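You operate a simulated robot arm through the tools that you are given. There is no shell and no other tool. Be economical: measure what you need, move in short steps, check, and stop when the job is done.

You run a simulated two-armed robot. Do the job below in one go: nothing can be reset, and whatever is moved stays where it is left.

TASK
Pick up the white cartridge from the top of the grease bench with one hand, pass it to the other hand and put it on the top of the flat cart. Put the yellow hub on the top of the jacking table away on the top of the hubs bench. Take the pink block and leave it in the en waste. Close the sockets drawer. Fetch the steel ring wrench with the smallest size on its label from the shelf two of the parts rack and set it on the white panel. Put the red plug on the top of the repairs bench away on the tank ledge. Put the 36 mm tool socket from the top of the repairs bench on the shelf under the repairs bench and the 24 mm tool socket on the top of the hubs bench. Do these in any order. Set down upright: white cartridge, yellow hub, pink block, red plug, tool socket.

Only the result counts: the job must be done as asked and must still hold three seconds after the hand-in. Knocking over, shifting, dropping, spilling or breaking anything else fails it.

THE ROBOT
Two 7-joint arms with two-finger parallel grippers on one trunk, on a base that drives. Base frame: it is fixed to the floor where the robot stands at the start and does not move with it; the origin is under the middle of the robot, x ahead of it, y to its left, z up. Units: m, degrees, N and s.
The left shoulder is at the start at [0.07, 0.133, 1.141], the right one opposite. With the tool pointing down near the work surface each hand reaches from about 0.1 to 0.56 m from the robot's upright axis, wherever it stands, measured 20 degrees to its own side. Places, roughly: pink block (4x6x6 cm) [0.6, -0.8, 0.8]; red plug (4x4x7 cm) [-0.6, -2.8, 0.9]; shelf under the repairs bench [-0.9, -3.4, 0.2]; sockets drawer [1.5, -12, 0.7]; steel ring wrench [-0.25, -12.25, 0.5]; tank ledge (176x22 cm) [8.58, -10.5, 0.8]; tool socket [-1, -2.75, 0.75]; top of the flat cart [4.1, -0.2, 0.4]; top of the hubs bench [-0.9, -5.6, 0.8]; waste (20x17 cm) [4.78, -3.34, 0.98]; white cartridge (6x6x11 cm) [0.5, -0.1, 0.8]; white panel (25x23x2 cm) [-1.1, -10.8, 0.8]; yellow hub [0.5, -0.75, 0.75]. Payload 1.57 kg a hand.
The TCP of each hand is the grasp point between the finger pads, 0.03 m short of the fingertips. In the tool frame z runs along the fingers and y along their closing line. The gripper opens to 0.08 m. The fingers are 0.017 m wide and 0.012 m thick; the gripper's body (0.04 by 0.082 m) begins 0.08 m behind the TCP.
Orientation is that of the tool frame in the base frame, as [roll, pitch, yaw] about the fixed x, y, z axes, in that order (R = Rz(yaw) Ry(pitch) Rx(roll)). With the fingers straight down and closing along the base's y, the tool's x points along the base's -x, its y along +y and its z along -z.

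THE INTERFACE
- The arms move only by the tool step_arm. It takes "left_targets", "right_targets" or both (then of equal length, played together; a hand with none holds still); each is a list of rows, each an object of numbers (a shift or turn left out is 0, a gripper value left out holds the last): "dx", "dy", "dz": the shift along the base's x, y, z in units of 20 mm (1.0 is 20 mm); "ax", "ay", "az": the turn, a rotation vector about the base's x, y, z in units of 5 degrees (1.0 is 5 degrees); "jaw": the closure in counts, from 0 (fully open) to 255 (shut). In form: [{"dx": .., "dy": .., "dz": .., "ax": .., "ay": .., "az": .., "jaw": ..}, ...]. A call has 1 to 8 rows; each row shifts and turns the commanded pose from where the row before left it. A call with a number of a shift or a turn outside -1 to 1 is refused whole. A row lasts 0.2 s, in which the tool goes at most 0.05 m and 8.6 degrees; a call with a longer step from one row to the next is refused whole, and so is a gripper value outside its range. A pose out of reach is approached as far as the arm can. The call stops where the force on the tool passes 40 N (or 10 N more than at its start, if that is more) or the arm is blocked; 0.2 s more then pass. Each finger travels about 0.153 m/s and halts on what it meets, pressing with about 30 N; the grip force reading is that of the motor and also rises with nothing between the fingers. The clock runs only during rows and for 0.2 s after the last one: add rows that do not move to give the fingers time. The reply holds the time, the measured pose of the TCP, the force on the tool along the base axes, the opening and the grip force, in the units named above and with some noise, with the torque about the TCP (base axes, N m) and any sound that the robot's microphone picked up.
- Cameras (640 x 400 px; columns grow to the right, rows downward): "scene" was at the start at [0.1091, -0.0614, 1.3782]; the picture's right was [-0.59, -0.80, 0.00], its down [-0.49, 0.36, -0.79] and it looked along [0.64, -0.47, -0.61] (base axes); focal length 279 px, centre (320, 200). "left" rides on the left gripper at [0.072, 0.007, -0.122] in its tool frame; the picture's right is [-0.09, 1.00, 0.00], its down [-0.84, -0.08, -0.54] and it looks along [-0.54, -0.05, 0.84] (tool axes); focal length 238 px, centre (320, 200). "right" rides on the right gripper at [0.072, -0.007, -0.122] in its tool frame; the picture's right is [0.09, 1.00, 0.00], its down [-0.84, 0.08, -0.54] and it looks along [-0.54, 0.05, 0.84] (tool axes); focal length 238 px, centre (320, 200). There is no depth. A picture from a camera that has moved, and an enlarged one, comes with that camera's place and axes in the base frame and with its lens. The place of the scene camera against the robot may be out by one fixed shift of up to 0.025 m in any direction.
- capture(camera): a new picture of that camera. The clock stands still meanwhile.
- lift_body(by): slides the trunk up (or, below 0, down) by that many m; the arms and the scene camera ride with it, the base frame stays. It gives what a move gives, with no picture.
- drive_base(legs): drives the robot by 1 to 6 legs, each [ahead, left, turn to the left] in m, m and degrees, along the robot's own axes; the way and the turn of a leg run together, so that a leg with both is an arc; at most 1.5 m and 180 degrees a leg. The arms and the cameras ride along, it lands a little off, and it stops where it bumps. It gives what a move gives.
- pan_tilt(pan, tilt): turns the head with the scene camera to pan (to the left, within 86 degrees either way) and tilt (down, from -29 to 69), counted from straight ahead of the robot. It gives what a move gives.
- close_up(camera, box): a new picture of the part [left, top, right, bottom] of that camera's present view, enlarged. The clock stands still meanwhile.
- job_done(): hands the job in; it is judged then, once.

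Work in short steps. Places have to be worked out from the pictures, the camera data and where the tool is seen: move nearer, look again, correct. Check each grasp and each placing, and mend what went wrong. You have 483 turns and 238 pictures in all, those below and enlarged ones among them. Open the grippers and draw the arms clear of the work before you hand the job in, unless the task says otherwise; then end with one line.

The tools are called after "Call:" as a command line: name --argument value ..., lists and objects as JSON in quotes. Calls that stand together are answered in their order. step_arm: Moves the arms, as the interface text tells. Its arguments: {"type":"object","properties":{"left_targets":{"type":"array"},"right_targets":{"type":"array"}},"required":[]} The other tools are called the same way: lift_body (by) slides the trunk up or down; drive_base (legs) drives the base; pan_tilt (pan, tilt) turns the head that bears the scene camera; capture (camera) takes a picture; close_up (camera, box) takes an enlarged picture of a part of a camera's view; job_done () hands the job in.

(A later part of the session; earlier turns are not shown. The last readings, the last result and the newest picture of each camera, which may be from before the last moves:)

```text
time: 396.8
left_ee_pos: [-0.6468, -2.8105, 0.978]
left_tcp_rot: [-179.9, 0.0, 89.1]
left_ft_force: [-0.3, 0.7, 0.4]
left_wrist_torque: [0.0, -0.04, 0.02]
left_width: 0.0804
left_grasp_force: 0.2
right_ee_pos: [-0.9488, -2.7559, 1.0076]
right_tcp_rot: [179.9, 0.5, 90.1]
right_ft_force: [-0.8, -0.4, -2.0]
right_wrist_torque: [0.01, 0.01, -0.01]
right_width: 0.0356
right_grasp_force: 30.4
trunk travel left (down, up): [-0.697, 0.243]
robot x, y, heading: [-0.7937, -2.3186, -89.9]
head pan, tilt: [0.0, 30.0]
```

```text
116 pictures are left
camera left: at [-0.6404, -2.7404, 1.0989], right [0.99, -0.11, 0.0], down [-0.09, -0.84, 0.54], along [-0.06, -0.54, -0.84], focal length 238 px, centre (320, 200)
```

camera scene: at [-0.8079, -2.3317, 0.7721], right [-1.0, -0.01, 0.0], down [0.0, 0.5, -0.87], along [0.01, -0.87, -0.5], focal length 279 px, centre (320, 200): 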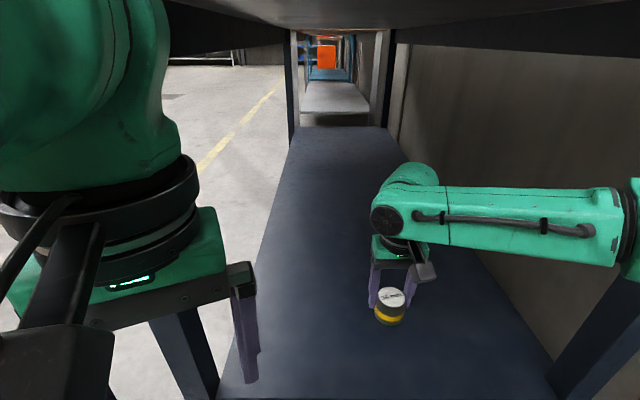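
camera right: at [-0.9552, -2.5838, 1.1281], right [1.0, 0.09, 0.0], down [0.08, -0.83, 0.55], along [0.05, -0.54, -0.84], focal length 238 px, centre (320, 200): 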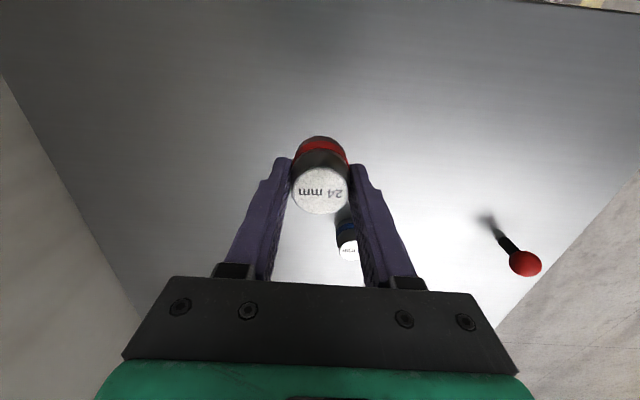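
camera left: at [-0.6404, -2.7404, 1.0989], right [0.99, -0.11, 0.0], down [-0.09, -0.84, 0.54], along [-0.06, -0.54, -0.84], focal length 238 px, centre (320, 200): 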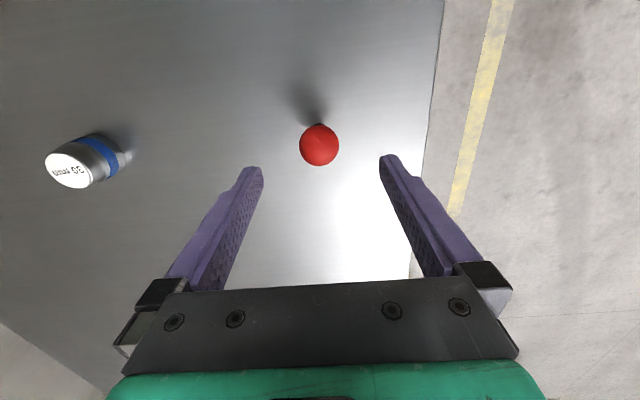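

Consistent: ball centre z≈0.90. Descending to 0.902 and closing.

Call:
step_arm --left_targets '[{"dz": -1}, {"dz": -1}, {"dz": -1}, {"dz": -0.8}, {"jaw": 80}, {"jaw": 140}, {"jaw": 200}, {"jaw": 255}]'

Call:
step_arm --left_targets '[{}, {"dz": 1}, {"dz": 1}, {"dz": 1}, {"dz": 1}]'

Call:
capture --camera "left"

```text
time: 398.6
left_ee_pos: [-0.6475, -2.8128, 0.9023]
left_tcp_rot: [180.0, -0.1, 89.1]
left_ft_force: [-0.5, 0.4, 1.0]
left_wrist_torque: [0.06, 0.02, 0.01]
left_width: 0.0331
left_grasp_force: 29.6
right_ee_pos: [-0.9478, -2.757, 1.0088]
right_tcp_rot: [179.8, 0.6, 90.0]
right_ft_force: [-0.8, -1.2, -1.1]
right_wrist_torque: [-0.03, -0.02, 0.01]
right_width: 0.0344
right_grasp_force: 30.1
trunk travel left (down, up): [-0.697, 0.243]
robot x, y, heading: [-0.7987, -2.3154, -89.9]
head pan, tilt: [0.0, 30.0]
```

```text
time: 399.8
left_ee_pos: [-0.6481, -2.8126, 0.9834]
left_tcp_rot: [180.0, -0.1, 89.0]
left_ft_force: [1.0, -0.6, -0.6]
left_wrist_torque: [-0.01, -0.01, -0.02]
left_width: 0.0329
left_grasp_force: 30.1
right_ee_pos: [-0.9478, -2.756, 1.008]
right_tcp_rot: [179.9, 0.5, 90.0]
right_ft_force: [0.8, 0.0, -1.5]
right_wrist_torque: [0.04, 0.0, -0.02]
right_width: 0.034
right_grasp_force: 30.0
trunk travel left (down, up): [-0.697, 0.243]
robot x, y, heading: [-0.8003, -2.319, -90.0]
head pan, tilt: [0.0, 30.0]
```

```text
115 pictures are left
camera left: at [-0.6412, -2.7422, 1.1038], right [0.99, -0.11, 0.0], down [-0.09, -0.84, 0.54], along [-0.06, -0.54, -0.84], focal length 238 px, centre (320, 200)
```

left: 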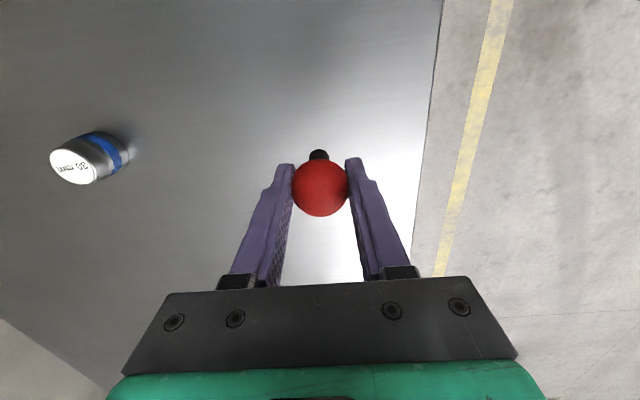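

Plug held. The right grip width is creeping (0.037→0.034), so I check the 24 mm socket.

Call:
capture --camera "right"

```text
114 pictures are left
camera right: at [-0.9557, -2.6836, 1.1301], right [1.0, 0.09, 0.0], down [0.08, -0.83, 0.55], along [0.05, -0.55, -0.84], focal length 238 px, centre (320, 200)
```

right: 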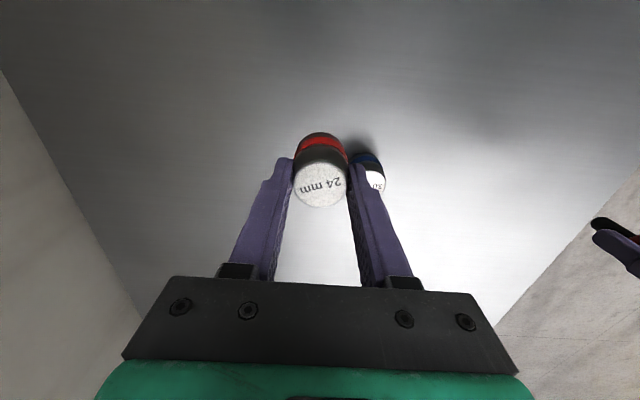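

The socket is slowly toppling because the pads bear below its centre. I'll set it back on the bench in a clear spot and regrip higher.

Call:
step_arm --right_targets '[{"dx": -1, "dy": 0.7}, {"dx": -1, "dy": 0.7}, {"dx": -1, "dy": 0.7}, {"dz": -1}, {"dz": -1}, {"dz": -1}, {"dz": -0.5}, {"dz": -0.5}]'

Call:
step_arm --right_targets '[{"dz": -0.4}, {"dz": -0.4}, {"dz": -0.4}, {"dz": -0.4}, {"dz": -0.3}, {"dz": -0.3}]'

Call:
capture --camera "right"

```text
time: 401.6
left_ee_pos: [-0.6479, -2.8127, 0.9825]
left_tcp_rot: [180.0, 0.0, 89.1]
left_ft_force: [0.8, 0.8, -0.5]
left_wrist_torque: [0.0, 0.01, 0.03]
left_width: 0.0326
left_grasp_force: 29.6
right_ee_pos: [-1.0093, -2.7154, 0.9262]
right_tcp_rot: [179.8, 0.4, 89.9]
right_ft_force: [-1.0, -0.8, -2.4]
right_wrist_torque: [0.02, -0.02, 0.05]
right_width: 0.0342
right_grasp_force: 29.4
trunk travel left (down, up): [-0.697, 0.243]
robot x, y, heading: [-0.797, -2.3195, -90.0]
head pan, tilt: [0.0, 30.0]
```

```text
time: 402.9
left_ee_pos: [-0.6461, -2.8114, 0.9846]
left_tcp_rot: [-179.9, 0.1, 88.9]
left_ft_force: [0.6, 0.8, -0.3]
left_wrist_torque: [-0.02, -0.01, 0.03]
left_width: 0.0326
left_grasp_force: 30.0
right_ee_pos: [-1.0075, -2.7137, 0.8906]
right_tcp_rot: [-179.9, 1.1, 90.0]
right_ft_force: [-0.6, 6.3, 18.7]
right_wrist_torque: [0.46, 0.09, -0.01]
right_width: 0.0342
right_grasp_force: 30.5
trunk travel left (down, up): [-0.697, 0.243]
robot x, y, heading: [-0.7989, -2.3188, -90.2]
head pan, tilt: [0.0, 30.0]
stopped in row 6 (right hand): the force on the tool passed its limit (the readings are from after the stop); the commanded pose is now the measured one
```

```text
113 pictures are left
camera right: at [-1.0144, -2.6394, 1.0129], right [1.0, 0.09, 0.0], down [0.08, -0.83, 0.56], along [0.05, -0.56, -0.83], focal length 238 px, centre (320, 200)
```

right: 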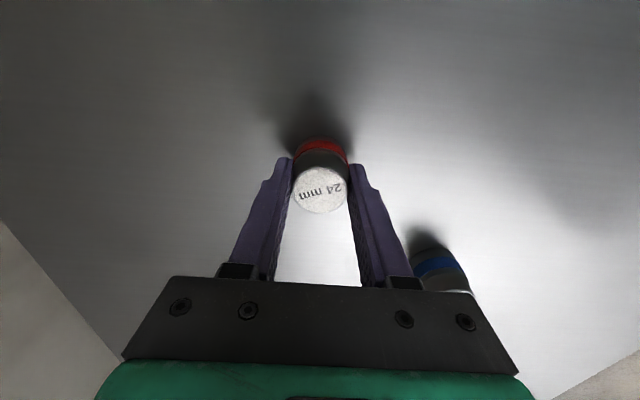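

Socket sits on the bench. Releasing, rising ~5 mm, and regripping higher.

Call:
step_arm --right_targets '[{"jaw": 100}, {"jaw": 60}, {"dz": 0.1}, {"dz": 0.25}, {}]'

Call:
capture --camera "right"

```text
time: 404.1
left_ee_pos: [-0.6471, -2.8134, 0.9824]
left_tcp_rot: [-180.0, 0.0, 89.1]
left_ft_force: [0.3, 0.2, -0.2]
left_wrist_torque: [0.03, 0.02, 0.01]
left_width: 0.0328
left_grasp_force: 30.3
right_ee_pos: [-1.0079, -2.7159, 0.8965]
right_tcp_rot: [-180.0, 0.8, 90.0]
right_ft_force: [0.4, -0.6, 0.2]
right_wrist_torque: [-0.01, 0.0, -0.02]
right_width: 0.0612
right_grasp_force: 0.0
trunk travel left (down, up): [-0.697, 0.243]
robot x, y, heading: [-0.7951, -2.3187, -90.0]
head pan, tilt: [0.0, 30.0]
```

```text
112 pictures are left
camera right: at [-1.0154, -2.6423, 1.0184], right [1.0, 0.09, 0.0], down [0.08, -0.83, 0.55], along [0.05, -0.55, -0.83], focal length 238 px, centre (320, 200)
```

right: 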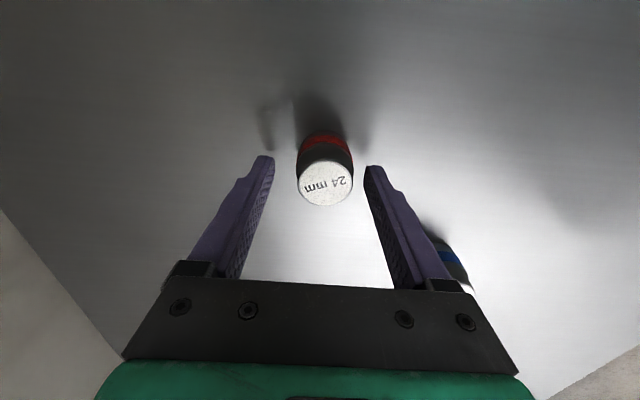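

Closing again and lifting; then I'll watch the width.

Call:
step_arm --right_targets '[{"dx": 0.15, "dy": -0.15}, {"jaw": 150}, {"jaw": 255}, {}, {}, {"dz": 1}, {"dz": 1}, {"dz": 1}]'

Call:
step_arm --right_targets '[{"dz": 1}, {"dz": 1}, {"dz": 1}, {}, {}, {}, {}, {}]'

Call:
capture --camera "right"

```text
time: 405.9
left_ee_pos: [-0.6471, -2.8133, 0.9828]
left_tcp_rot: [-179.9, 0.0, 89.1]
left_ft_force: [-0.4, 0.0, -1.0]
left_wrist_torque: [0.0, 0.01, -0.03]
left_width: 0.0325
left_grasp_force: 30.1
right_ee_pos: [-1.0049, -2.7193, 0.9585]
right_tcp_rot: [-180.0, 0.7, 90.1]
right_ft_force: [0.2, -0.1, -1.4]
right_wrist_torque: [-0.01, 0.01, 0.02]
right_width: 0.034
right_grasp_force: 30.2
trunk travel left (down, up): [-0.697, 0.243]
robot x, y, heading: [-0.7962, -2.3178, -90.2]
head pan, tilt: [0.0, 30.0]
```

```text
time: 407.7
left_ee_pos: [-0.649, -2.8136, 0.9832]
left_tcp_rot: [-180.0, -0.1, 89.1]
left_ft_force: [-0.4, -0.3, -1.3]
left_wrist_torque: [-0.01, -0.03, -0.02]
left_width: 0.0328
left_grasp_force: 29.9
right_ee_pos: [-1.0058, -2.7187, 1.0146]
right_tcp_rot: [-179.9, 0.7, 90.0]
right_ft_force: [1.4, 0.4, -2.4]
right_wrist_torque: [-0.03, -0.02, -0.01]
right_width: 0.034
right_grasp_force: 29.9
trunk travel left (down, up): [-0.697, 0.243]
robot x, y, heading: [-0.7995, -2.3211, -90.3]
head pan, tilt: [0.0, 30.0]
```

```text
111 pictures are left
camera right: at [-1.0132, -2.6448, 1.1363], right [1.0, 0.09, 0.0], down [0.08, -0.83, 0.55], along [0.05, -0.55, -0.83], focal length 238 px, centre (320, 200)
```

right: 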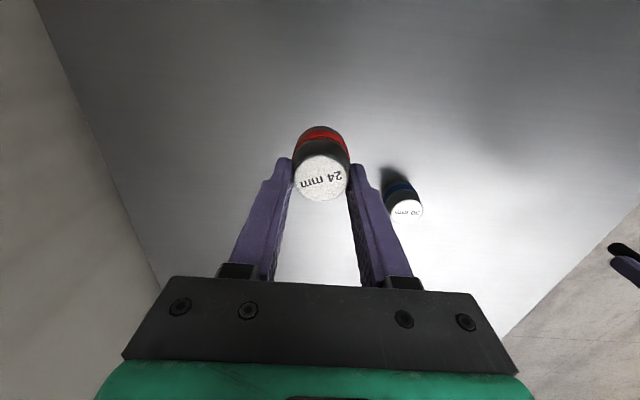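

Grip now steady at 0.034. Raising the trunk, tucking the left hand with the plug back, and driving to the hubs bench.

Call:
lift_body --by 0.1

Call:
drive_base --legs '[[-0.3, 0.0, 0]]'

Call:
step_arm --left_targets '[{"dy": 1, "dz": 1}, {"dy": 1, "dz": 1}, {"dy": 1, "dz": 1}, {"dy": 1, "dz": 1}, {"dy": 1, "dz": 1}, {"dy": 1, "dz": 1}, {"dy": 1, "dz": 1}, {"dy": 1, "dz": 1}]'

Call:
drive_base --legs '[[0.05, 0.65, 0], [0.5, 0.3, 0], [1.4, 0, 0], [1.05, 0, 0]]'

```text
time: 409.0
left_ee_pos: [-0.6484, -2.8135, 1.0827]
left_tcp_rot: [-179.9, -0.1, 89.1]
left_ft_force: [0.9, 1.0, -0.4]
left_wrist_torque: [-0.01, 0.0, -0.03]
left_width: 0.0328
left_grasp_force: 29.6
right_ee_pos: [-1.0071, -2.7197, 1.115]
right_tcp_rot: [-180.0, 0.8, 90.0]
right_ft_force: [-0.1, -0.5, -1.3]
right_wrist_torque: [-0.03, -0.01, -0.01]
right_width: 0.0341
right_grasp_force: 30.2
trunk travel left (down, up): [-0.797, 0.143]
robot x, y, heading: [-0.7952, -2.3164, -90.0]
head pan, tilt: [0.0, 30.0]
```

```text
time: 411.1
left_ee_pos: [-0.6483, -2.5136, 1.0804]
left_tcp_rot: [180.0, -0.2, 88.8]
left_ft_force: [-0.7, -0.3, 0.2]
left_wrist_torque: [0.03, -0.01, -0.01]
left_width: 0.0332
left_grasp_force: 30.0
right_ee_pos: [-1.007, -2.4162, 1.1132]
right_tcp_rot: [-179.9, 0.6, 89.7]
right_ft_force: [0.8, 0.7, -0.7]
right_wrist_torque: [-0.01, -0.02, 0.0]
right_width: 0.0342
right_grasp_force: 29.7
trunk travel left (down, up): [-0.797, 0.143]
robot x, y, heading: [-0.7966, -2.0209, -90.2]
head pan, tilt: [0.0, 30.0]
```

```text
time: 412.9
left_ee_pos: [-0.6512, -2.349, 1.2422]
left_tcp_rot: [179.9, 0.0, 89.0]
left_ft_force: [0.5, -0.1, 1.0]
left_wrist_torque: [-0.02, 0.03, -0.03]
left_width: 0.0329
left_grasp_force: 29.6
right_ee_pos: [-1.0069, -2.4137, 1.1154]
right_tcp_rot: [-180.0, 1.0, 89.9]
right_ft_force: [0.1, 0.7, -2.2]
right_wrist_torque: [0.01, 0.0, 0.02]
right_width: 0.0345
right_grasp_force: 29.7
trunk travel left (down, up): [-0.797, 0.143]
robot x, y, heading: [-0.7984, -2.0149, -90.2]
head pan, tilt: [0.0, 30.0]
```

```text
time: 431.0
left_ee_pos: [0.315, -5.3533, 1.2432]
left_tcp_rot: [180.0, -0.1, 89.3]
left_ft_force: [-0.3, 0.3, -1.2]
left_wrist_torque: [-0.03, 0.01, 0.0]
left_width: 0.0331
left_grasp_force: 30.2
right_ee_pos: [-0.0426, -5.4186, 1.1144]
right_tcp_rot: [-179.9, 0.7, 90.3]
right_ft_force: [-0.2, 0.4, -1.9]
right_wrist_torque: [-0.01, 0.01, -0.02]
right_width: 0.034
right_grasp_force: 29.7
trunk travel left (down, up): [-0.797, 0.143]
robot x, y, heading: [0.1628, -5.02, -89.9]
head pan, tilt: [0.0, 30.0]
```

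Turning to face the bench and moving in; the right hand should come above free wood right of the mat.

Call:
drive_base --legs '[[0, 0, -90], [0.38, 0.17, 0]]'

Call:
pan_tilt --pan -10 --tilt 50

Call:
capture --camera "scene"

Call:
capture --camera "right"

```text
time: 437.4
left_ee_pos: [-0.5409, -5.3448, 1.2434]
left_tcp_rot: [180.0, 0.0, -0.5]
left_ft_force: [0.3, 0.2, -0.1]
left_wrist_torque: [-0.02, 0.02, 0.01]
left_width: 0.0329
left_grasp_force: 29.9
right_ee_pos: [-0.608, -4.9882, 1.1136]
right_tcp_rot: [-180.0, 0.9, 0.5]
right_ft_force: [-0.2, -0.2, -2.2]
right_wrist_torque: [0.02, 0.02, -0.02]
right_width: 0.034
right_grasp_force: 30.0
trunk travel left (down, up): [-0.797, 0.143]
robot x, y, heading: [-0.2075, -5.1971, -179.4]
head pan, tilt: [0.0, 30.0]
```

```text
time: 438.2
left_ee_pos: [-0.5425, -5.346, 1.2423]
left_tcp_rot: [-180.0, -0.2, -0.5]
left_ft_force: [-0.7, 0.2, -0.5]
left_wrist_torque: [-0.05, 0.01, 0.0]
left_width: 0.0329
left_grasp_force: 30.5
right_ee_pos: [-0.6104, -4.9898, 1.1145]
right_tcp_rot: [-179.9, 0.9, 0.5]
right_ft_force: [1.0, 0.2, -2.0]
right_wrist_torque: [-0.05, 0.06, -0.01]
right_width: 0.0343
right_grasp_force: 29.6
trunk travel left (down, up): [-0.797, 0.143]
robot x, y, heading: [-0.2123, -5.1963, -179.5]
head pan, tilt: [-10.0, 50.0]
```

```text
110 pictures are left
camera scene: at [-0.3468, -5.1921, 1.4426], right [0.17, 0.99, 0.0], down [0.76, -0.13, -0.64], along [-0.63, 0.11, -0.77], focal length 279 px, centre (320, 200)
```

scene: 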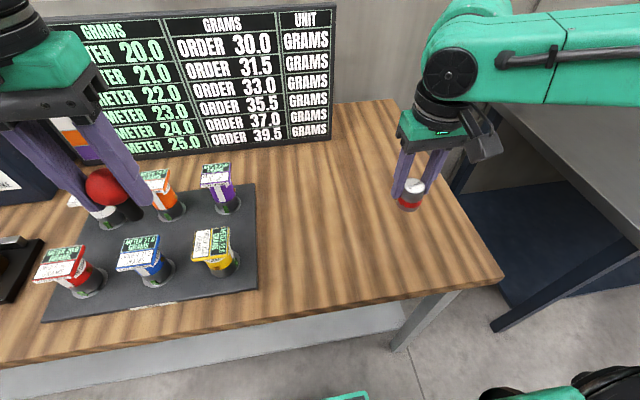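

```text
109 pictures are left
camera right: at [-0.5369, -4.9816, 1.2362], right [0.1, -0.99, 0.0], down [-0.83, -0.08, 0.55], along [-0.55, -0.05, -0.83], focal length 238 px, centre (320, 200)
```

right: 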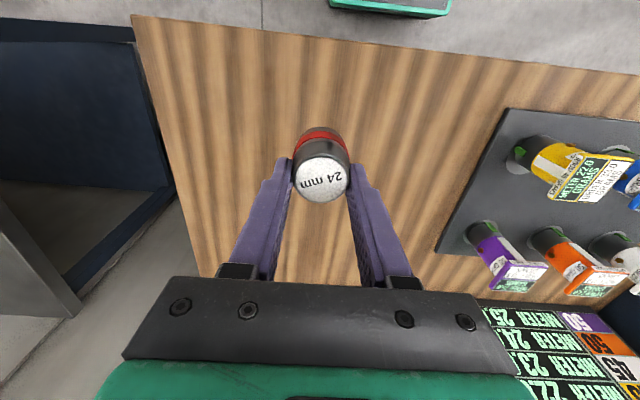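

Free wood below. Moving 6 cm further in and lowering with the arm.

Call:
step_arm --right_targets '[{"dx": -1, "dy": -1}, {"dx": -1, "dy": -1}, {"dx": -1, "dz": -1}, {"dz": -1}, {"dz": -1}, {"dz": -1}, {"dz": -1}, {"dz": -1}]'

Call:
step_arm --right_targets '[{"dz": -1}, {"dz": -1}, {"dz": -0.8}, {"dz": -0.4}, {"dz": -0.4}, {"dz": -0.3}, {"dz": -0.3}, {"dz": -0.3}]'

Call:
capture --camera "right"

```text
time: 440.0
left_ee_pos: [-0.5419, -5.3459, 1.2436]
left_tcp_rot: [179.9, -0.1, -0.5]
left_ft_force: [1.0, 0.6, -0.3]
left_wrist_torque: [-0.02, -0.01, -0.01]
left_width: 0.0329
left_grasp_force: 29.7
right_ee_pos: [-0.6697, -5.0274, 0.9945]
right_tcp_rot: [-180.0, 0.7, 0.5]
right_ft_force: [0.2, 0.6, -1.6]
right_wrist_torque: [0.0, 0.01, 0.0]
right_width: 0.0341
right_grasp_force: 29.6
trunk travel left (down, up): [-0.797, 0.143]
robot x, y, heading: [-0.2112, -5.1956, -179.3]
head pan, tilt: [-10.0, 50.0]
```

```text
time: 441.8
left_ee_pos: [-0.5425, -5.3449, 1.2428]
left_tcp_rot: [-180.0, -0.1, -0.4]
left_ft_force: [0.1, -0.6, -2.2]
left_wrist_torque: [0.02, 0.0, 0.03]
left_width: 0.033
left_grasp_force: 30.3
right_ee_pos: [-0.6706, -5.029, 0.9035]
right_tcp_rot: [-179.9, 0.7, 0.5]
right_ft_force: [-0.7, 0.1, -0.9]
right_wrist_torque: [-0.01, 0.0, -0.02]
right_width: 0.0342
right_grasp_force: 30.0
trunk travel left (down, up): [-0.797, 0.143]
robot x, y, heading: [-0.2026, -5.1933, -179.5]
head pan, tilt: [-10.0, 50.0]
```

```text
108 pictures are left
camera right: at [-0.5973, -5.0214, 1.0257], right [0.1, -0.99, 0.0], down [-0.83, -0.08, 0.55], along [-0.55, -0.05, -0.83], focal length 238 px, centre (320, 200)
```

right: 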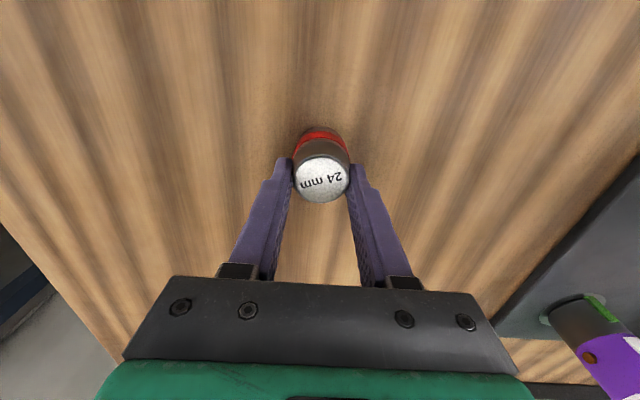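

Continuing down in small steps until contact.

Call:
step_arm --right_targets '[{"dz": -0.25}, {"dz": -0.25}, {"dz": -0.25}, {"dz": -0.25}, {"dz": -0.25}, {"dz": -0.25}]'

```text
time: 443.1
left_ee_pos: [-0.5378, -5.3461, 1.2426]
left_tcp_rot: [179.9, 0.0, -0.5]
left_ft_force: [-0.4, 0.4, 0.0]
left_wrist_torque: [-0.03, 0.01, 0.0]
left_width: 0.0329
left_grasp_force: 29.9
right_ee_pos: [-0.6649, -5.026, 0.8917]
right_tcp_rot: [179.7, 1.9, 0.7]
right_ft_force: [5.2, -3.2, 15.4]
right_wrist_torque: [-0.07, -0.47, -0.11]
right_width: 0.0345
right_grasp_force: 29.9
right hand out of reach, approached as far as the arm can: row 3, 4, 6
trunk travel left (down, up): [-0.797, 0.143]
robot x, y, heading: [-0.2102, -5.1938, -179.7]
head pan, tilt: [-10.0, 50.0]
stopped in row 6 (right hand): the force on the tool passed its limit (the readings are from after the stop); the commanded pose is now the measured one
```

Contact at 0.892. Releasing and rising.

Call:
step_arm --right_targets '[{"dz": 0.1, "jaw": 120}, {"jaw": 90}, {"jaw": 50}, {"jaw": 0}, {"dz": 0.6}, {"dz": 1}, {"dz": 1}, {"dz": 1}]'

Call:
capture --camera "right"

```text
time: 444.9
left_ee_pos: [-0.5412, -5.347, 1.2417]
left_tcp_rot: [-180.0, -0.1, -0.5]
left_ft_force: [-0.2, 0.0, -0.4]
left_wrist_torque: [-0.01, -0.02, -0.01]
left_width: 0.033
left_grasp_force: 29.8
right_ee_pos: [-0.6673, -5.0252, 0.9631]
right_tcp_rot: [179.8, 1.7, 0.5]
right_ft_force: [-0.3, -0.2, -0.7]
right_wrist_torque: [0.0, 0.02, -0.04]
right_width: 0.08
right_grasp_force: 0.1
trunk travel left (down, up): [-0.797, 0.143]
robot x, y, heading: [-0.212, -5.1931, -179.7]
head pan, tilt: [-10.0, 50.0]
```

```text
107 pictures are left
camera right: at [-0.5923, -5.0173, 1.0839], right [0.1, -0.99, 0.0], down [-0.82, -0.08, 0.57], along [-0.56, -0.06, -0.82], focal length 238 px, centre (320, 200)
```

right: 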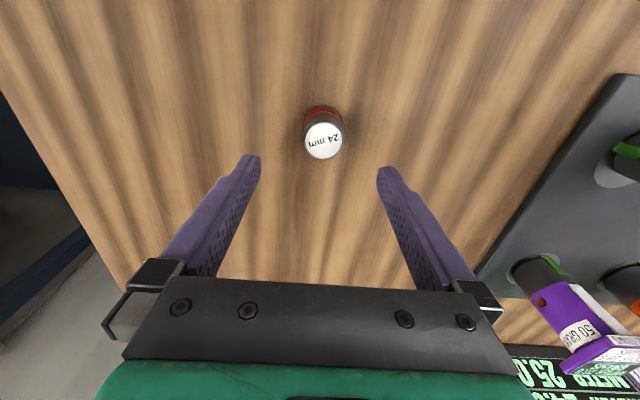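

24 mm placed. Raising, backing out, and heading down the aisle; then I'll look for the tank ledge.

Call:
step_arm --right_targets '[{"dz": 1}, {"dz": 1}, {"dz": 1}, {"dz": 1}, {"dz": 1}, {"dx": 1}, {"dx": 1}]'

Call:
drive_base --legs '[[-0.6, 0, 0], [0, 0, 90], [1.2, 0, 0]]'

Call:
pan_tilt --pan 50 --tilt 12

Call:
capture --camera "scene"

Call:
pan_tilt --pan -5 --tilt 15

Call:
capture --camera "scene"

```text
time: 446.5
left_ee_pos: [-0.5412, -5.3459, 1.2432]
left_tcp_rot: [-180.0, 0.1, -0.6]
left_ft_force: [0.3, 0.4, -0.7]
left_wrist_torque: [-0.03, -0.01, 0.01]
left_width: 0.033
left_grasp_force: 29.9
right_ee_pos: [-0.6262, -5.0257, 1.0633]
right_tcp_rot: [179.7, 1.6, 0.6]
right_ft_force: [-0.5, -0.4, -0.3]
right_wrist_torque: [-0.02, 0.01, -0.02]
right_width: 0.0802
right_grasp_force: 0.1
trunk travel left (down, up): [-0.797, 0.143]
robot x, y, heading: [-0.2086, -5.1943, -179.5]
head pan, tilt: [-10.0, 50.0]
```

```text
time: 459.2
left_ee_pos: [0.4987, -6.6916, 1.2431]
left_tcp_rot: [179.9, -0.1, 86.3]
left_ft_force: [-0.2, -0.1, -0.9]
left_wrist_torque: [0.03, -0.02, 0.04]
left_width: 0.033
left_grasp_force: 30.7
right_ee_pos: [0.1735, -6.7593, 1.0628]
right_tcp_rot: [179.8, 1.7, 87.4]
right_ft_force: [-0.7, 0.4, -0.4]
right_wrist_torque: [0.02, 0.0, -0.01]
right_width: 0.0801
right_grasp_force: 0.0
trunk travel left (down, up): [-0.797, 0.143]
robot x, y, heading: [0.3622, -6.3502, -92.8]
head pan, tilt: [-10.0, 50.0]
```

```text
time: 460.5
left_ee_pos: [0.5004, -6.6923, 1.2432]
left_tcp_rot: [-180.0, -0.1, 86.3]
left_ft_force: [-0.5, 0.2, -0.6]
left_wrist_torque: [0.01, 0.02, -0.02]
left_width: 0.0329
left_grasp_force: 30.7
right_ee_pos: [0.1729, -6.7591, 1.0618]
right_tcp_rot: [179.8, 1.7, 87.3]
right_ft_force: [0.3, 0.8, -0.2]
right_wrist_torque: [-0.01, -0.02, 0.01]
right_width: 0.0798
right_grasp_force: 0.0
trunk travel left (down, up): [-0.797, 0.143]
robot x, y, heading: [0.368, -6.353, -92.5]
head pan, tilt: [50.0, 12.0]
```

```text
106 pictures are left
camera scene: at [0.4215, -6.4751, 1.5012], right [-0.68, -0.73, 0.0], down [-0.15, 0.14, -0.98], along [0.72, -0.66, -0.21], focal length 279 px, centre (320, 200)
```

scene: 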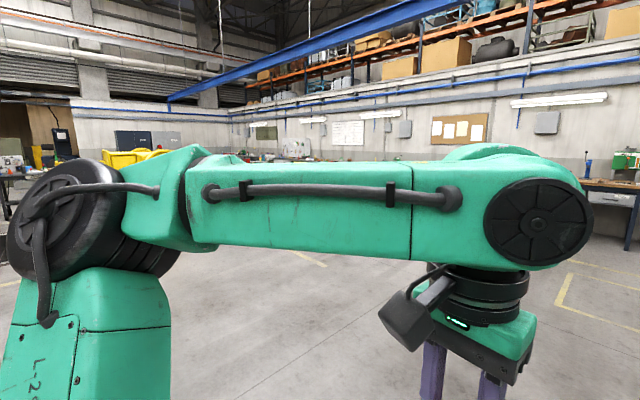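

```text
time: 461.7
left_ee_pos: [0.4993, -6.6921, 1.2435]
left_tcp_rot: [179.9, -0.1, 86.3]
left_ft_force: [0.1, -0.4, -0.2]
left_wrist_torque: [0.01, 0.0, 0.03]
left_width: 0.0328
left_grasp_force: 30.2
right_ee_pos: [0.1734, -6.76, 1.063]
right_tcp_rot: [179.8, 1.5, 87.5]
right_ft_force: [0.2, 0.3, -0.2]
right_wrist_torque: [0.01, -0.02, 0.01]
right_width: 0.0805
right_grasp_force: 0.1
trunk travel left (down, up): [-0.797, 0.143]
robot x, y, heading: [0.3679, -6.354, -92.8]
head pan, tilt: [-5.0, 15.0]
```

```text
105 pictures are left
camera scene: at [0.3407, -6.5043, 1.4964], right [-0.99, 0.13, 0.0], down [0.03, 0.26, -0.97], along [-0.13, -0.96, -0.26], focal length 279 px, centre (320, 200)
```

scene: 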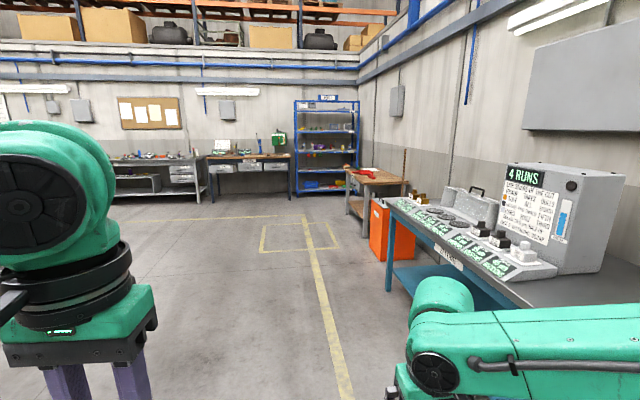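

The parts rack and panel table are ahead at the far wall. To find the ledge, I turn the robot toward +x.

Call:
drive_base --legs '[[0.5, 0, 0], [0, 0, 62]]'

Call:
pan_tilt --pan 0 --tilt 10

Call:
capture --camera "scene"

```text
time: 467.4
left_ee_pos: [0.7036, -6.891, 1.2446]
left_tcp_rot: [-180.0, -0.1, 148.5]
left_ft_force: [-0.7, -0.4, -0.4]
left_wrist_torque: [-0.02, 0.02, 0.0]
left_width: 0.0328
left_grasp_force: 30.3
right_ee_pos: [0.6119, -7.2116, 1.063]
right_tcp_rot: [179.8, 1.5, 149.6]
right_ft_force: [0.8, -0.3, 0.4]
right_wrist_torque: [-0.03, -0.02, 0.0]
right_width: 0.0799
right_grasp_force: 0.0
trunk travel left (down, up): [-0.797, 0.143]
robot x, y, heading: [0.3411, -6.8469, -30.7]
head pan, tilt: [-5.0, 15.0]
```

```text
time: 468.1
left_ee_pos: [0.7042, -6.8906, 1.2431]
left_tcp_rot: [179.9, -0.1, 148.5]
left_ft_force: [1.0, -0.2, -1.4]
left_wrist_torque: [-0.02, -0.02, 0.01]
left_width: 0.0328
left_grasp_force: 30.3
right_ee_pos: [0.6114, -7.2111, 1.0633]
right_tcp_rot: [179.7, 1.6, 149.6]
right_ft_force: [0.3, -0.2, 0.2]
right_wrist_torque: [-0.01, 0.01, -0.01]
right_width: 0.0801
right_grasp_force: 0.1
trunk travel left (down, up): [-0.797, 0.143]
robot x, y, heading: [0.3402, -6.8524, -30.5]
head pan, tilt: [0.0, 10.0]
```

```text
104 pictures are left
camera scene: at [0.4536, -6.9327, 1.5045], right [-0.51, -0.86, 0.0], down [-0.15, 0.09, -0.98], along [0.85, -0.5, -0.17], focal length 279 px, centre (320, 200)
```

scene: 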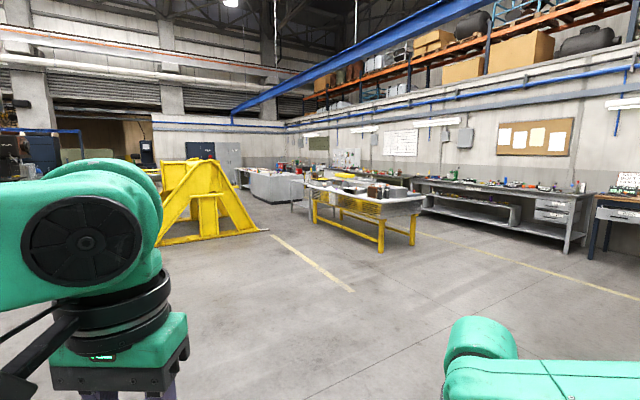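

The ledge position matches the white-grey tank beyond the yellow table. I drive toward the gap between the yellow stand and yellow table.

Call:
drive_base --legs '[[1.2, -0.15, 0], [1.2, -0.15, 0], [1.1, -0.14, 0], [0, 0, 28]]'

Call:
pan_tilt --pan -10 --tilt 12

Call:
capture --camera "scene"

```text
time: 486.6
left_ee_pos: [3.4714, -8.892, 1.243]
left_tcp_rot: [-180.0, -0.1, 175.8]
left_ft_force: [0.6, -0.3, -0.8]
left_wrist_torque: [0.01, 0.01, 0.0]
left_width: 0.0327
left_grasp_force: 30.0
right_ee_pos: [3.5358, -9.2182, 1.0617]
right_tcp_rot: [179.9, 1.5, 176.9]
right_ft_force: [-0.1, 0.4, -0.5]
right_wrist_torque: [0.02, -0.04, 0.02]
right_width: 0.0801
right_grasp_force: 0.2
trunk travel left (down, up): [-0.797, 0.143]
robot x, y, heading: [3.1306, -9.0207, -3.0]
head pan, tilt: [0.0, 10.0]
```

```text
time: 487.3
left_ee_pos: [3.4713, -8.8906, 1.2425]
left_tcp_rot: [-179.9, -0.1, 175.7]
left_ft_force: [-0.5, 0.6, -1.9]
left_wrist_torque: [-0.01, 0.0, 0.0]
left_width: 0.0324
left_grasp_force: 29.5
right_ee_pos: [3.5361, -9.2159, 1.0641]
right_tcp_rot: [179.8, 1.7, 177.0]
right_ft_force: [0.1, 0.9, -0.8]
right_wrist_torque: [-0.03, 0.01, 0.02]
right_width: 0.0799
right_grasp_force: 0.1
trunk travel left (down, up): [-0.797, 0.143]
robot x, y, heading: [3.1268, -9.0193, -3.4]
head pan, tilt: [-10.0, 12.0]
```

```text
103 pictures are left
camera scene: at [3.2602, -9.0548, 1.5013], right [-0.23, -0.97, 0.0], down [-0.2, 0.05, -0.98], along [0.95, -0.22, -0.21], focal length 279 px, centre (320, 200)
```

scene: 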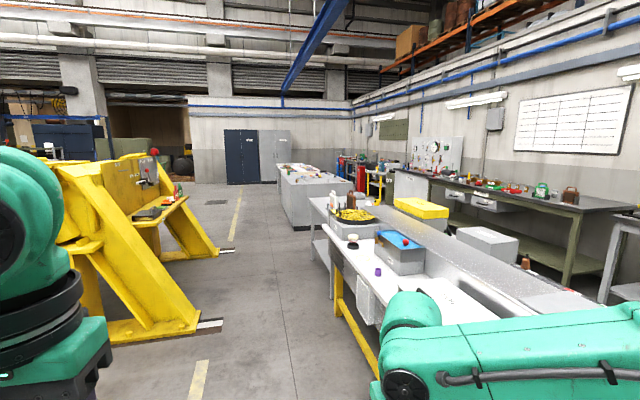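

Zooming on the tank.

Call:
close_up --camera "scene" --box '[260, 140, 420, 240]'

```text
4.00 times, centred on (340, 190) of scene
camera zoom: at [3.2602, -9.0548, 1.5013], right [-0.23, -0.97, 0.0], down [-0.2, 0.05, -0.98], along [0.95, -0.22, -0.21], focal length 1118 px, centre (240, 240)
```

zoom: 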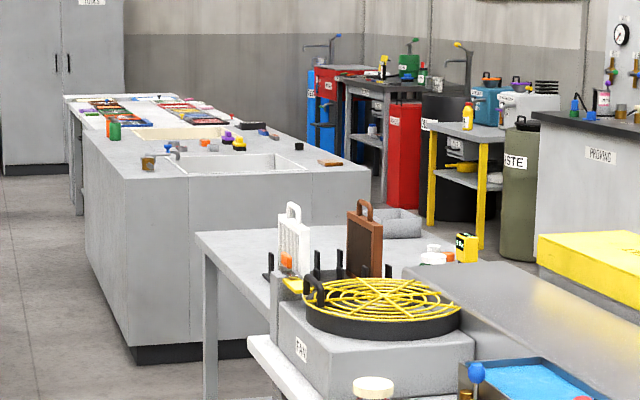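

The "tank" is the sink island with coloured plugs on a ledge. Driving through the gap to get nearer.

Call:
drive_base --legs '[[1.0, -0.17, 3.4], [1.2, 0, 0], [1.1, 0, 0]]'

Call:
pan_tilt --pan -25 --tilt 22

Call:
capture --camera "scene"

```text
time: 503.4
left_ee_pos: [6.7276, -9.0544, 1.243]
left_tcp_rot: [-180.0, -0.1, -179.3]
left_ft_force: [-0.1, -0.5, -0.8]
left_wrist_torque: [0.0, -0.01, -0.03]
left_width: 0.0322
left_grasp_force: 30.1
right_ee_pos: [6.8195, -9.3742, 1.0645]
right_tcp_rot: [179.8, 1.6, -178.2]
right_ft_force: [-0.2, 0.2, 0.6]
right_wrist_torque: [0.0, 0.0, -0.02]
right_width: 0.0802
right_grasp_force: 0.1
trunk travel left (down, up): [-0.797, 0.143]
robot x, y, heading: [6.4021, -9.2129, 1.8]
head pan, tilt: [-10.0, 12.0]
```

```text
time: 504.1
left_ee_pos: [6.7284, -9.0538, 1.2429]
left_tcp_rot: [180.0, 0.0, -179.3]
left_ft_force: [-0.7, 0.6, -0.8]
left_wrist_torque: [-0.02, -0.06, -0.03]
left_width: 0.0322
left_grasp_force: 29.7
right_ee_pos: [6.8208, -9.3731, 1.0634]
right_tcp_rot: [179.8, 1.6, -178.3]
right_ft_force: [-0.5, -0.4, -0.1]
right_wrist_torque: [0.0, -0.01, 0.01]
right_width: 0.0801
right_grasp_force: 0.2
trunk travel left (down, up): [-0.797, 0.143]
robot x, y, heading: [6.3989, -9.2125, 1.8]
head pan, tilt: [-25.0, 22.0]
```

```text
101 pictures are left
camera scene: at [6.5242, -9.2586, 1.485], right [-0.4, -0.92, 0.0], down [-0.34, 0.15, -0.93], along [0.85, -0.37, -0.37], focal length 279 px, centre (320, 200)
```

scene: 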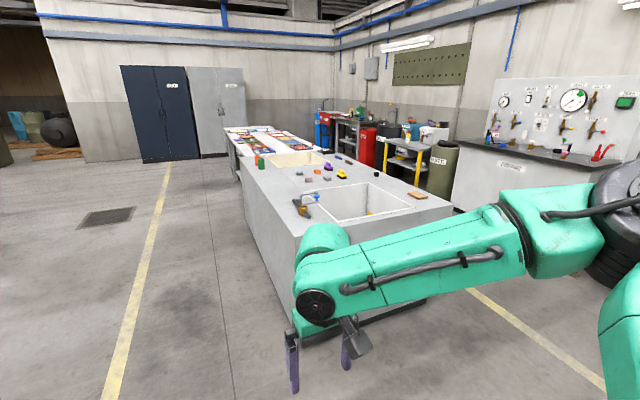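

Zooming on the island top.

Call:
close_up --camera "scene" --box '[220, 110, 470, 260]'

```text
2.56 times, centred on (345, 185) of scene
camera zoom: at [6.5242, -9.2586, 1.485], right [-0.4, -0.92, 0.0], down [-0.34, 0.15, -0.93], along [0.85, -0.37, -0.37], focal length 715 px, centre (256, 238)
```

zoom: 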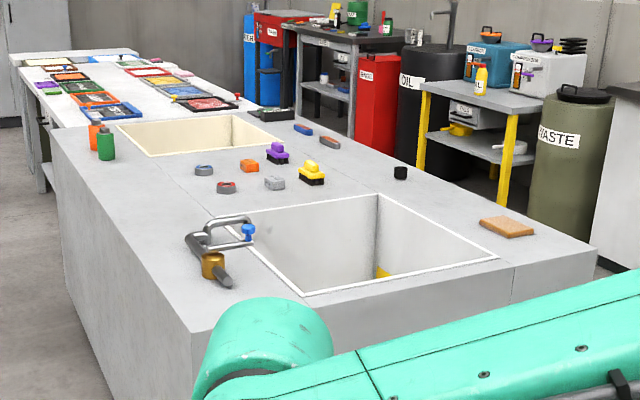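

The right-hand strip of the island is the ledge; a free stretch lies between the sponge (x≈7.76) and the black cap (x≈8.25). I need to come from its south side; looking right for the path.

Call:
pan_tilt --pan -75 --tilt 30

Call:
capture --camera "scene"

```text
time: 505.3
left_ee_pos: [6.7278, -9.0537, 1.2434]
left_tcp_rot: [-179.9, -0.1, -179.3]
left_ft_force: [0.6, -1.0, -0.4]
left_wrist_torque: [0.03, 0.0, 0.02]
left_width: 0.0322
left_grasp_force: 29.9
right_ee_pos: [6.8204, -9.3733, 1.0625]
right_tcp_rot: [179.8, 1.5, -178.3]
right_ft_force: [-0.4, -0.3, -0.4]
right_wrist_torque: [-0.02, -0.04, 0.01]
right_width: 0.0799
right_grasp_force: 0.0
trunk travel left (down, up): [-0.797, 0.143]
robot x, y, heading: [6.4019, -9.2123, 1.8]
head pan, tilt: [-75.0, 30.0]
```

```text
99 pictures are left
camera scene: at [6.4648, -9.3086, 1.4722], right [-0.96, -0.29, 0.0], down [-0.14, 0.48, -0.87], along [0.25, -0.83, -0.5], focal length 279 px, centre (320, 200)
```

scene: 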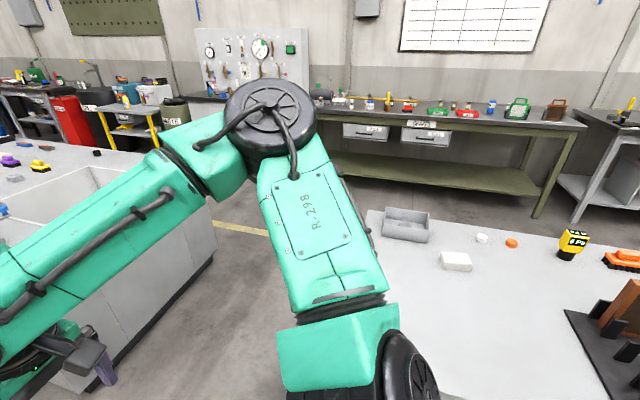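

There is a ~1 m gap between the grey bench end (x≈6.5) and the island (x≈7.57). Driving through it to the south side.

Call:
drive_base --legs '[[0.62, 0, -1.8], [0, -1.2, 0], [0, -0.75, 0]]'

Call:
pan_tilt --pan 0 --tilt 25

Call:
capture --camera "scene"

```text
time: 518.1
left_ee_pos: [7.3763, -10.9888, 1.2418]
left_tcp_rot: [180.0, -0.1, -179.7]
left_ft_force: [0.0, 0.8, -0.6]
left_wrist_torque: [0.02, 0.0, 0.01]
left_width: 0.0323
left_grasp_force: 30.4
right_ee_pos: [7.4664, -11.3082, 1.0635]
right_tcp_rot: [179.8, 1.6, -178.6]
right_ft_force: [0.2, 0.2, 0.3]
right_wrist_torque: [-0.01, -0.03, -0.02]
right_width: 0.0801
right_grasp_force: 0.2
trunk travel left (down, up): [-0.797, 0.143]
robot x, y, heading: [7.0482, -11.1468, 1.5]
head pan, tilt: [-75.0, 30.0]
```

```text
time: 519.6
left_ee_pos: [7.3765, -10.9897, 1.2428]
left_tcp_rot: [179.9, -0.2, -179.7]
left_ft_force: [-0.5, 0.5, -1.0]
left_wrist_torque: [0.0, -0.02, 0.0]
left_width: 0.0327
left_grasp_force: 30.1
right_ee_pos: [7.4665, -11.3099, 1.0634]
right_tcp_rot: [179.9, 1.6, -178.6]
right_ft_force: [-0.5, 0.8, 0.4]
right_wrist_torque: [0.03, -0.01, 0.0]
right_width: 0.0801
right_grasp_force: 0.0
trunk travel left (down, up): [-0.797, 0.143]
robot x, y, heading: [7.0486, -11.1462, 1.5]
head pan, tilt: [0.0, 25.0]
```

```text
98 pictures are left
camera scene: at [7.1783, -11.1528, 1.4801], right [0.02, -1.0, 0.0], down [-0.42, -0.01, -0.91], along [0.91, 0.02, -0.42], focal length 279 px, centre (320, 200)
```

scene: 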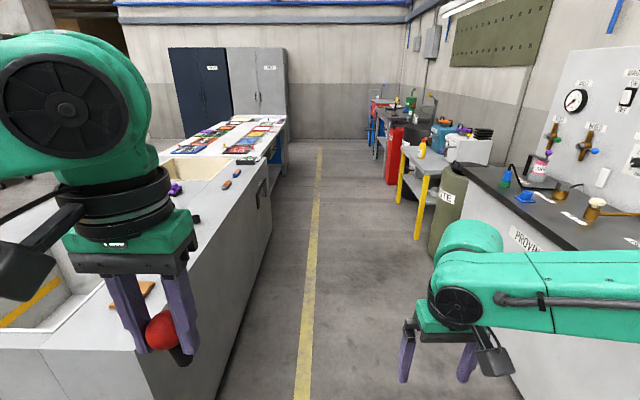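

The corridor south of the island is clear. The plug may have tilted in the hand; checking.

Call:
capture --camera "left"

Call:
close_up --camera "scene" --box '[90, 250, 250, 390]'

```text
97 pictures are left
camera left: at [7.304, -10.984, 1.3638], right [0.09, 1.0, 0.0], down [0.84, -0.07, 0.54], along [0.54, -0.05, -0.84], focal length 238 px, centre (320, 200)
```

left: 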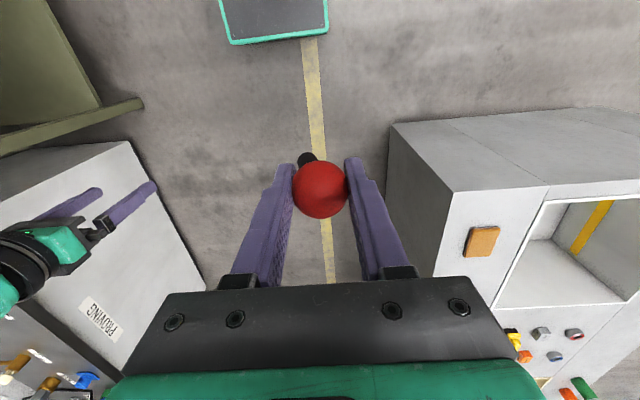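

```text
2.86 times, centred on (170, 320) of scene
camera zoom: at [7.1783, -11.1528, 1.4801], right [0.02, -1.0, 0.0], down [-0.42, -0.01, -0.91], along [0.91, 0.02, -0.42], focal length 798 px, centre (749, -143)
```

zoom: 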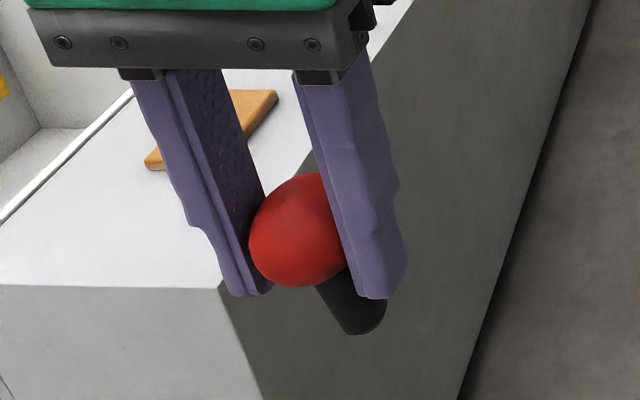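

The plug tilted ~12° sideways in the grip; I'll compensate with the wrist at placing. Turning to face the ledge (+y) and shifting along the corridor.

Call:
drive_base --legs '[[0, 0, 88.5], [0, -1.05, 0]]'

Call:
pan_tilt --pan 0 --tilt 40

Call:
capture --camera "scene"

```text
time: 528.7
left_ee_pos: [7.9346, -10.8057, 1.2427]
left_tcp_rot: [-180.0, -0.2, -89.8]
left_ft_force: [0.5, -0.3, -0.8]
left_wrist_torque: [0.03, -0.01, 0.0]
left_width: 0.0323
left_grasp_force: 30.5
right_ee_pos: [8.2542, -10.7162, 1.0632]
right_tcp_rot: [179.8, 1.7, -88.9]
right_ft_force: [0.9, 0.2, 0.7]
right_wrist_torque: [-0.05, -0.02, 0.0]
right_width: 0.0797
right_grasp_force: 0.1
trunk travel left (down, up): [-0.797, 0.143]
robot x, y, heading: [8.0918, -11.1375, 91.2]
head pan, tilt: [0.0, 25.0]
```

```text
time: 529.5
left_ee_pos: [7.9346, -10.805, 1.2434]
left_tcp_rot: [-180.0, -0.1, -89.9]
left_ft_force: [-0.5, -0.1, -0.7]
left_wrist_torque: [0.02, 0.02, -0.03]
left_width: 0.0323
left_grasp_force: 29.8
right_ee_pos: [8.2549, -10.7168, 1.0616]
right_tcp_rot: [179.7, 1.6, -88.8]
right_ft_force: [-0.5, 0.2, -0.3]
right_wrist_torque: [0.01, 0.02, -0.02]
right_width: 0.0798
right_grasp_force: 0.0
trunk travel left (down, up): [-0.797, 0.143]
robot x, y, heading: [8.092, -11.1368, 91.0]
head pan, tilt: [0.0, 40.0]
```

```text
95 pictures are left
camera scene: at [8.077, -11.011, 1.4569], right [1.0, 0.02, 0.0], down [0.01, -0.64, -0.77], along [-0.01, 0.77, -0.64], focal length 279 px, centre (320, 200)
```

scene: 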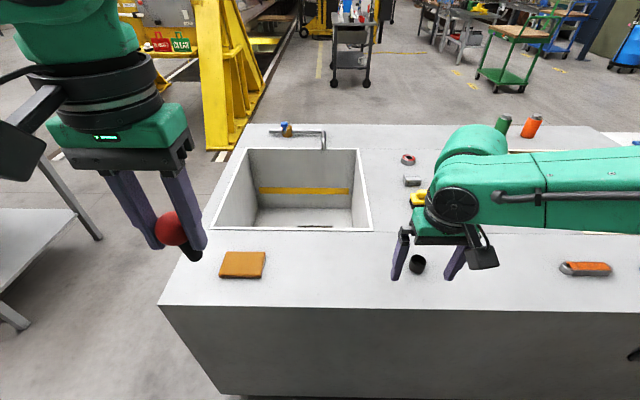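

The strip spans y≈-10.41…-10.66; free spot at (8.10,-10.53) between sponge and black cap. Moving into position.

Call:
drive_base --legs '[[0.0, -0.12, -1], [0.19, 0, 0]]'

Call:
step_arm --left_targets '[{"dz": -1}, {"dz": -1}, {"dz": -1}, {"dz": -1}, {"dz": -1}, {"dz": -1}, {"dz": -1}, {"dz": -1}]'

Call:
capture --camera "scene"

Call:
capture --camera "left"

```text
time: 531.8
left_ee_pos: [8.0565, -10.6225, 1.2439]
left_tcp_rot: [-180.0, 0.1, -90.9]
left_ft_force: [-0.4, -1.3, -0.2]
left_wrist_torque: [0.01, 0.02, 0.0]
left_width: 0.0324
left_grasp_force: 30.1
right_ee_pos: [8.3787, -10.5383, 1.065]
right_tcp_rot: [179.9, 1.8, -89.9]
right_ft_force: [-0.2, -0.1, -0.1]
right_wrist_torque: [0.01, -0.03, 0.02]
right_width: 0.0798
right_grasp_force: 0.0
trunk travel left (down, up): [-0.797, 0.143]
robot x, y, heading: [8.2078, -10.9519, 90.2]
head pan, tilt: [0.0, 40.0]
```

```text
time: 533.6
left_ee_pos: [8.0569, -10.6172, 1.0852]
left_tcp_rot: [179.9, -0.1, -91.0]
left_ft_force: [-0.4, 0.1, -0.4]
left_wrist_torque: [0.02, -0.06, 0.02]
left_width: 0.0326
left_grasp_force: 30.1
right_ee_pos: [8.3787, -10.5356, 1.064]
right_tcp_rot: [179.8, 1.6, -89.9]
right_ft_force: [-0.4, 0.3, -0.2]
right_wrist_torque: [0.02, 0.0, 0.01]
right_width: 0.0802
right_grasp_force: 0.1
trunk travel left (down, up): [-0.797, 0.143]
robot x, y, heading: [8.2078, -10.9497, 90.0]
head pan, tilt: [0.0, 40.0]
```

```text
94 pictures are left
camera scene: at [8.1963, -10.8264, 1.4568], right [1.0, 0.0, 0.0], down [0.0, -0.64, -0.77], along [0.0, 0.77, -0.64], focal length 279 px, centre (320, 200)
```

scene: 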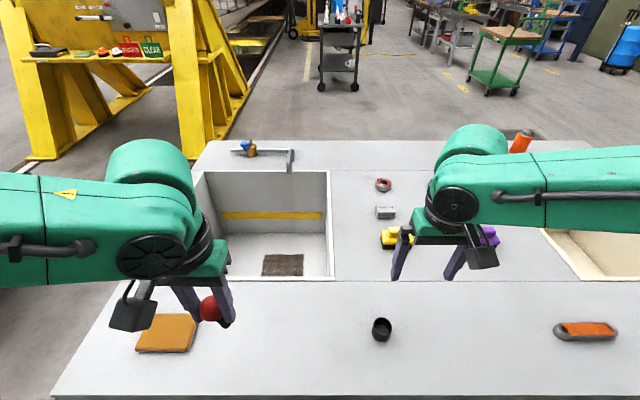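

```text
93 pictures are left
camera left: at [8.0486, -10.6907, 1.2049], right [-0.99, 0.11, 0.0], down [0.09, 0.84, 0.54], along [0.06, 0.54, -0.84], focal length 238 px, centre (320, 200)
```

left: 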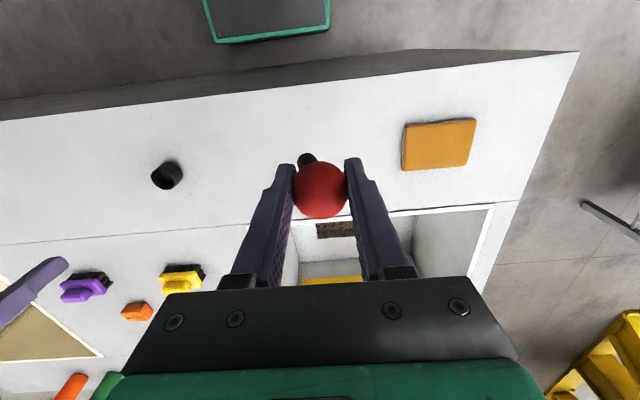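

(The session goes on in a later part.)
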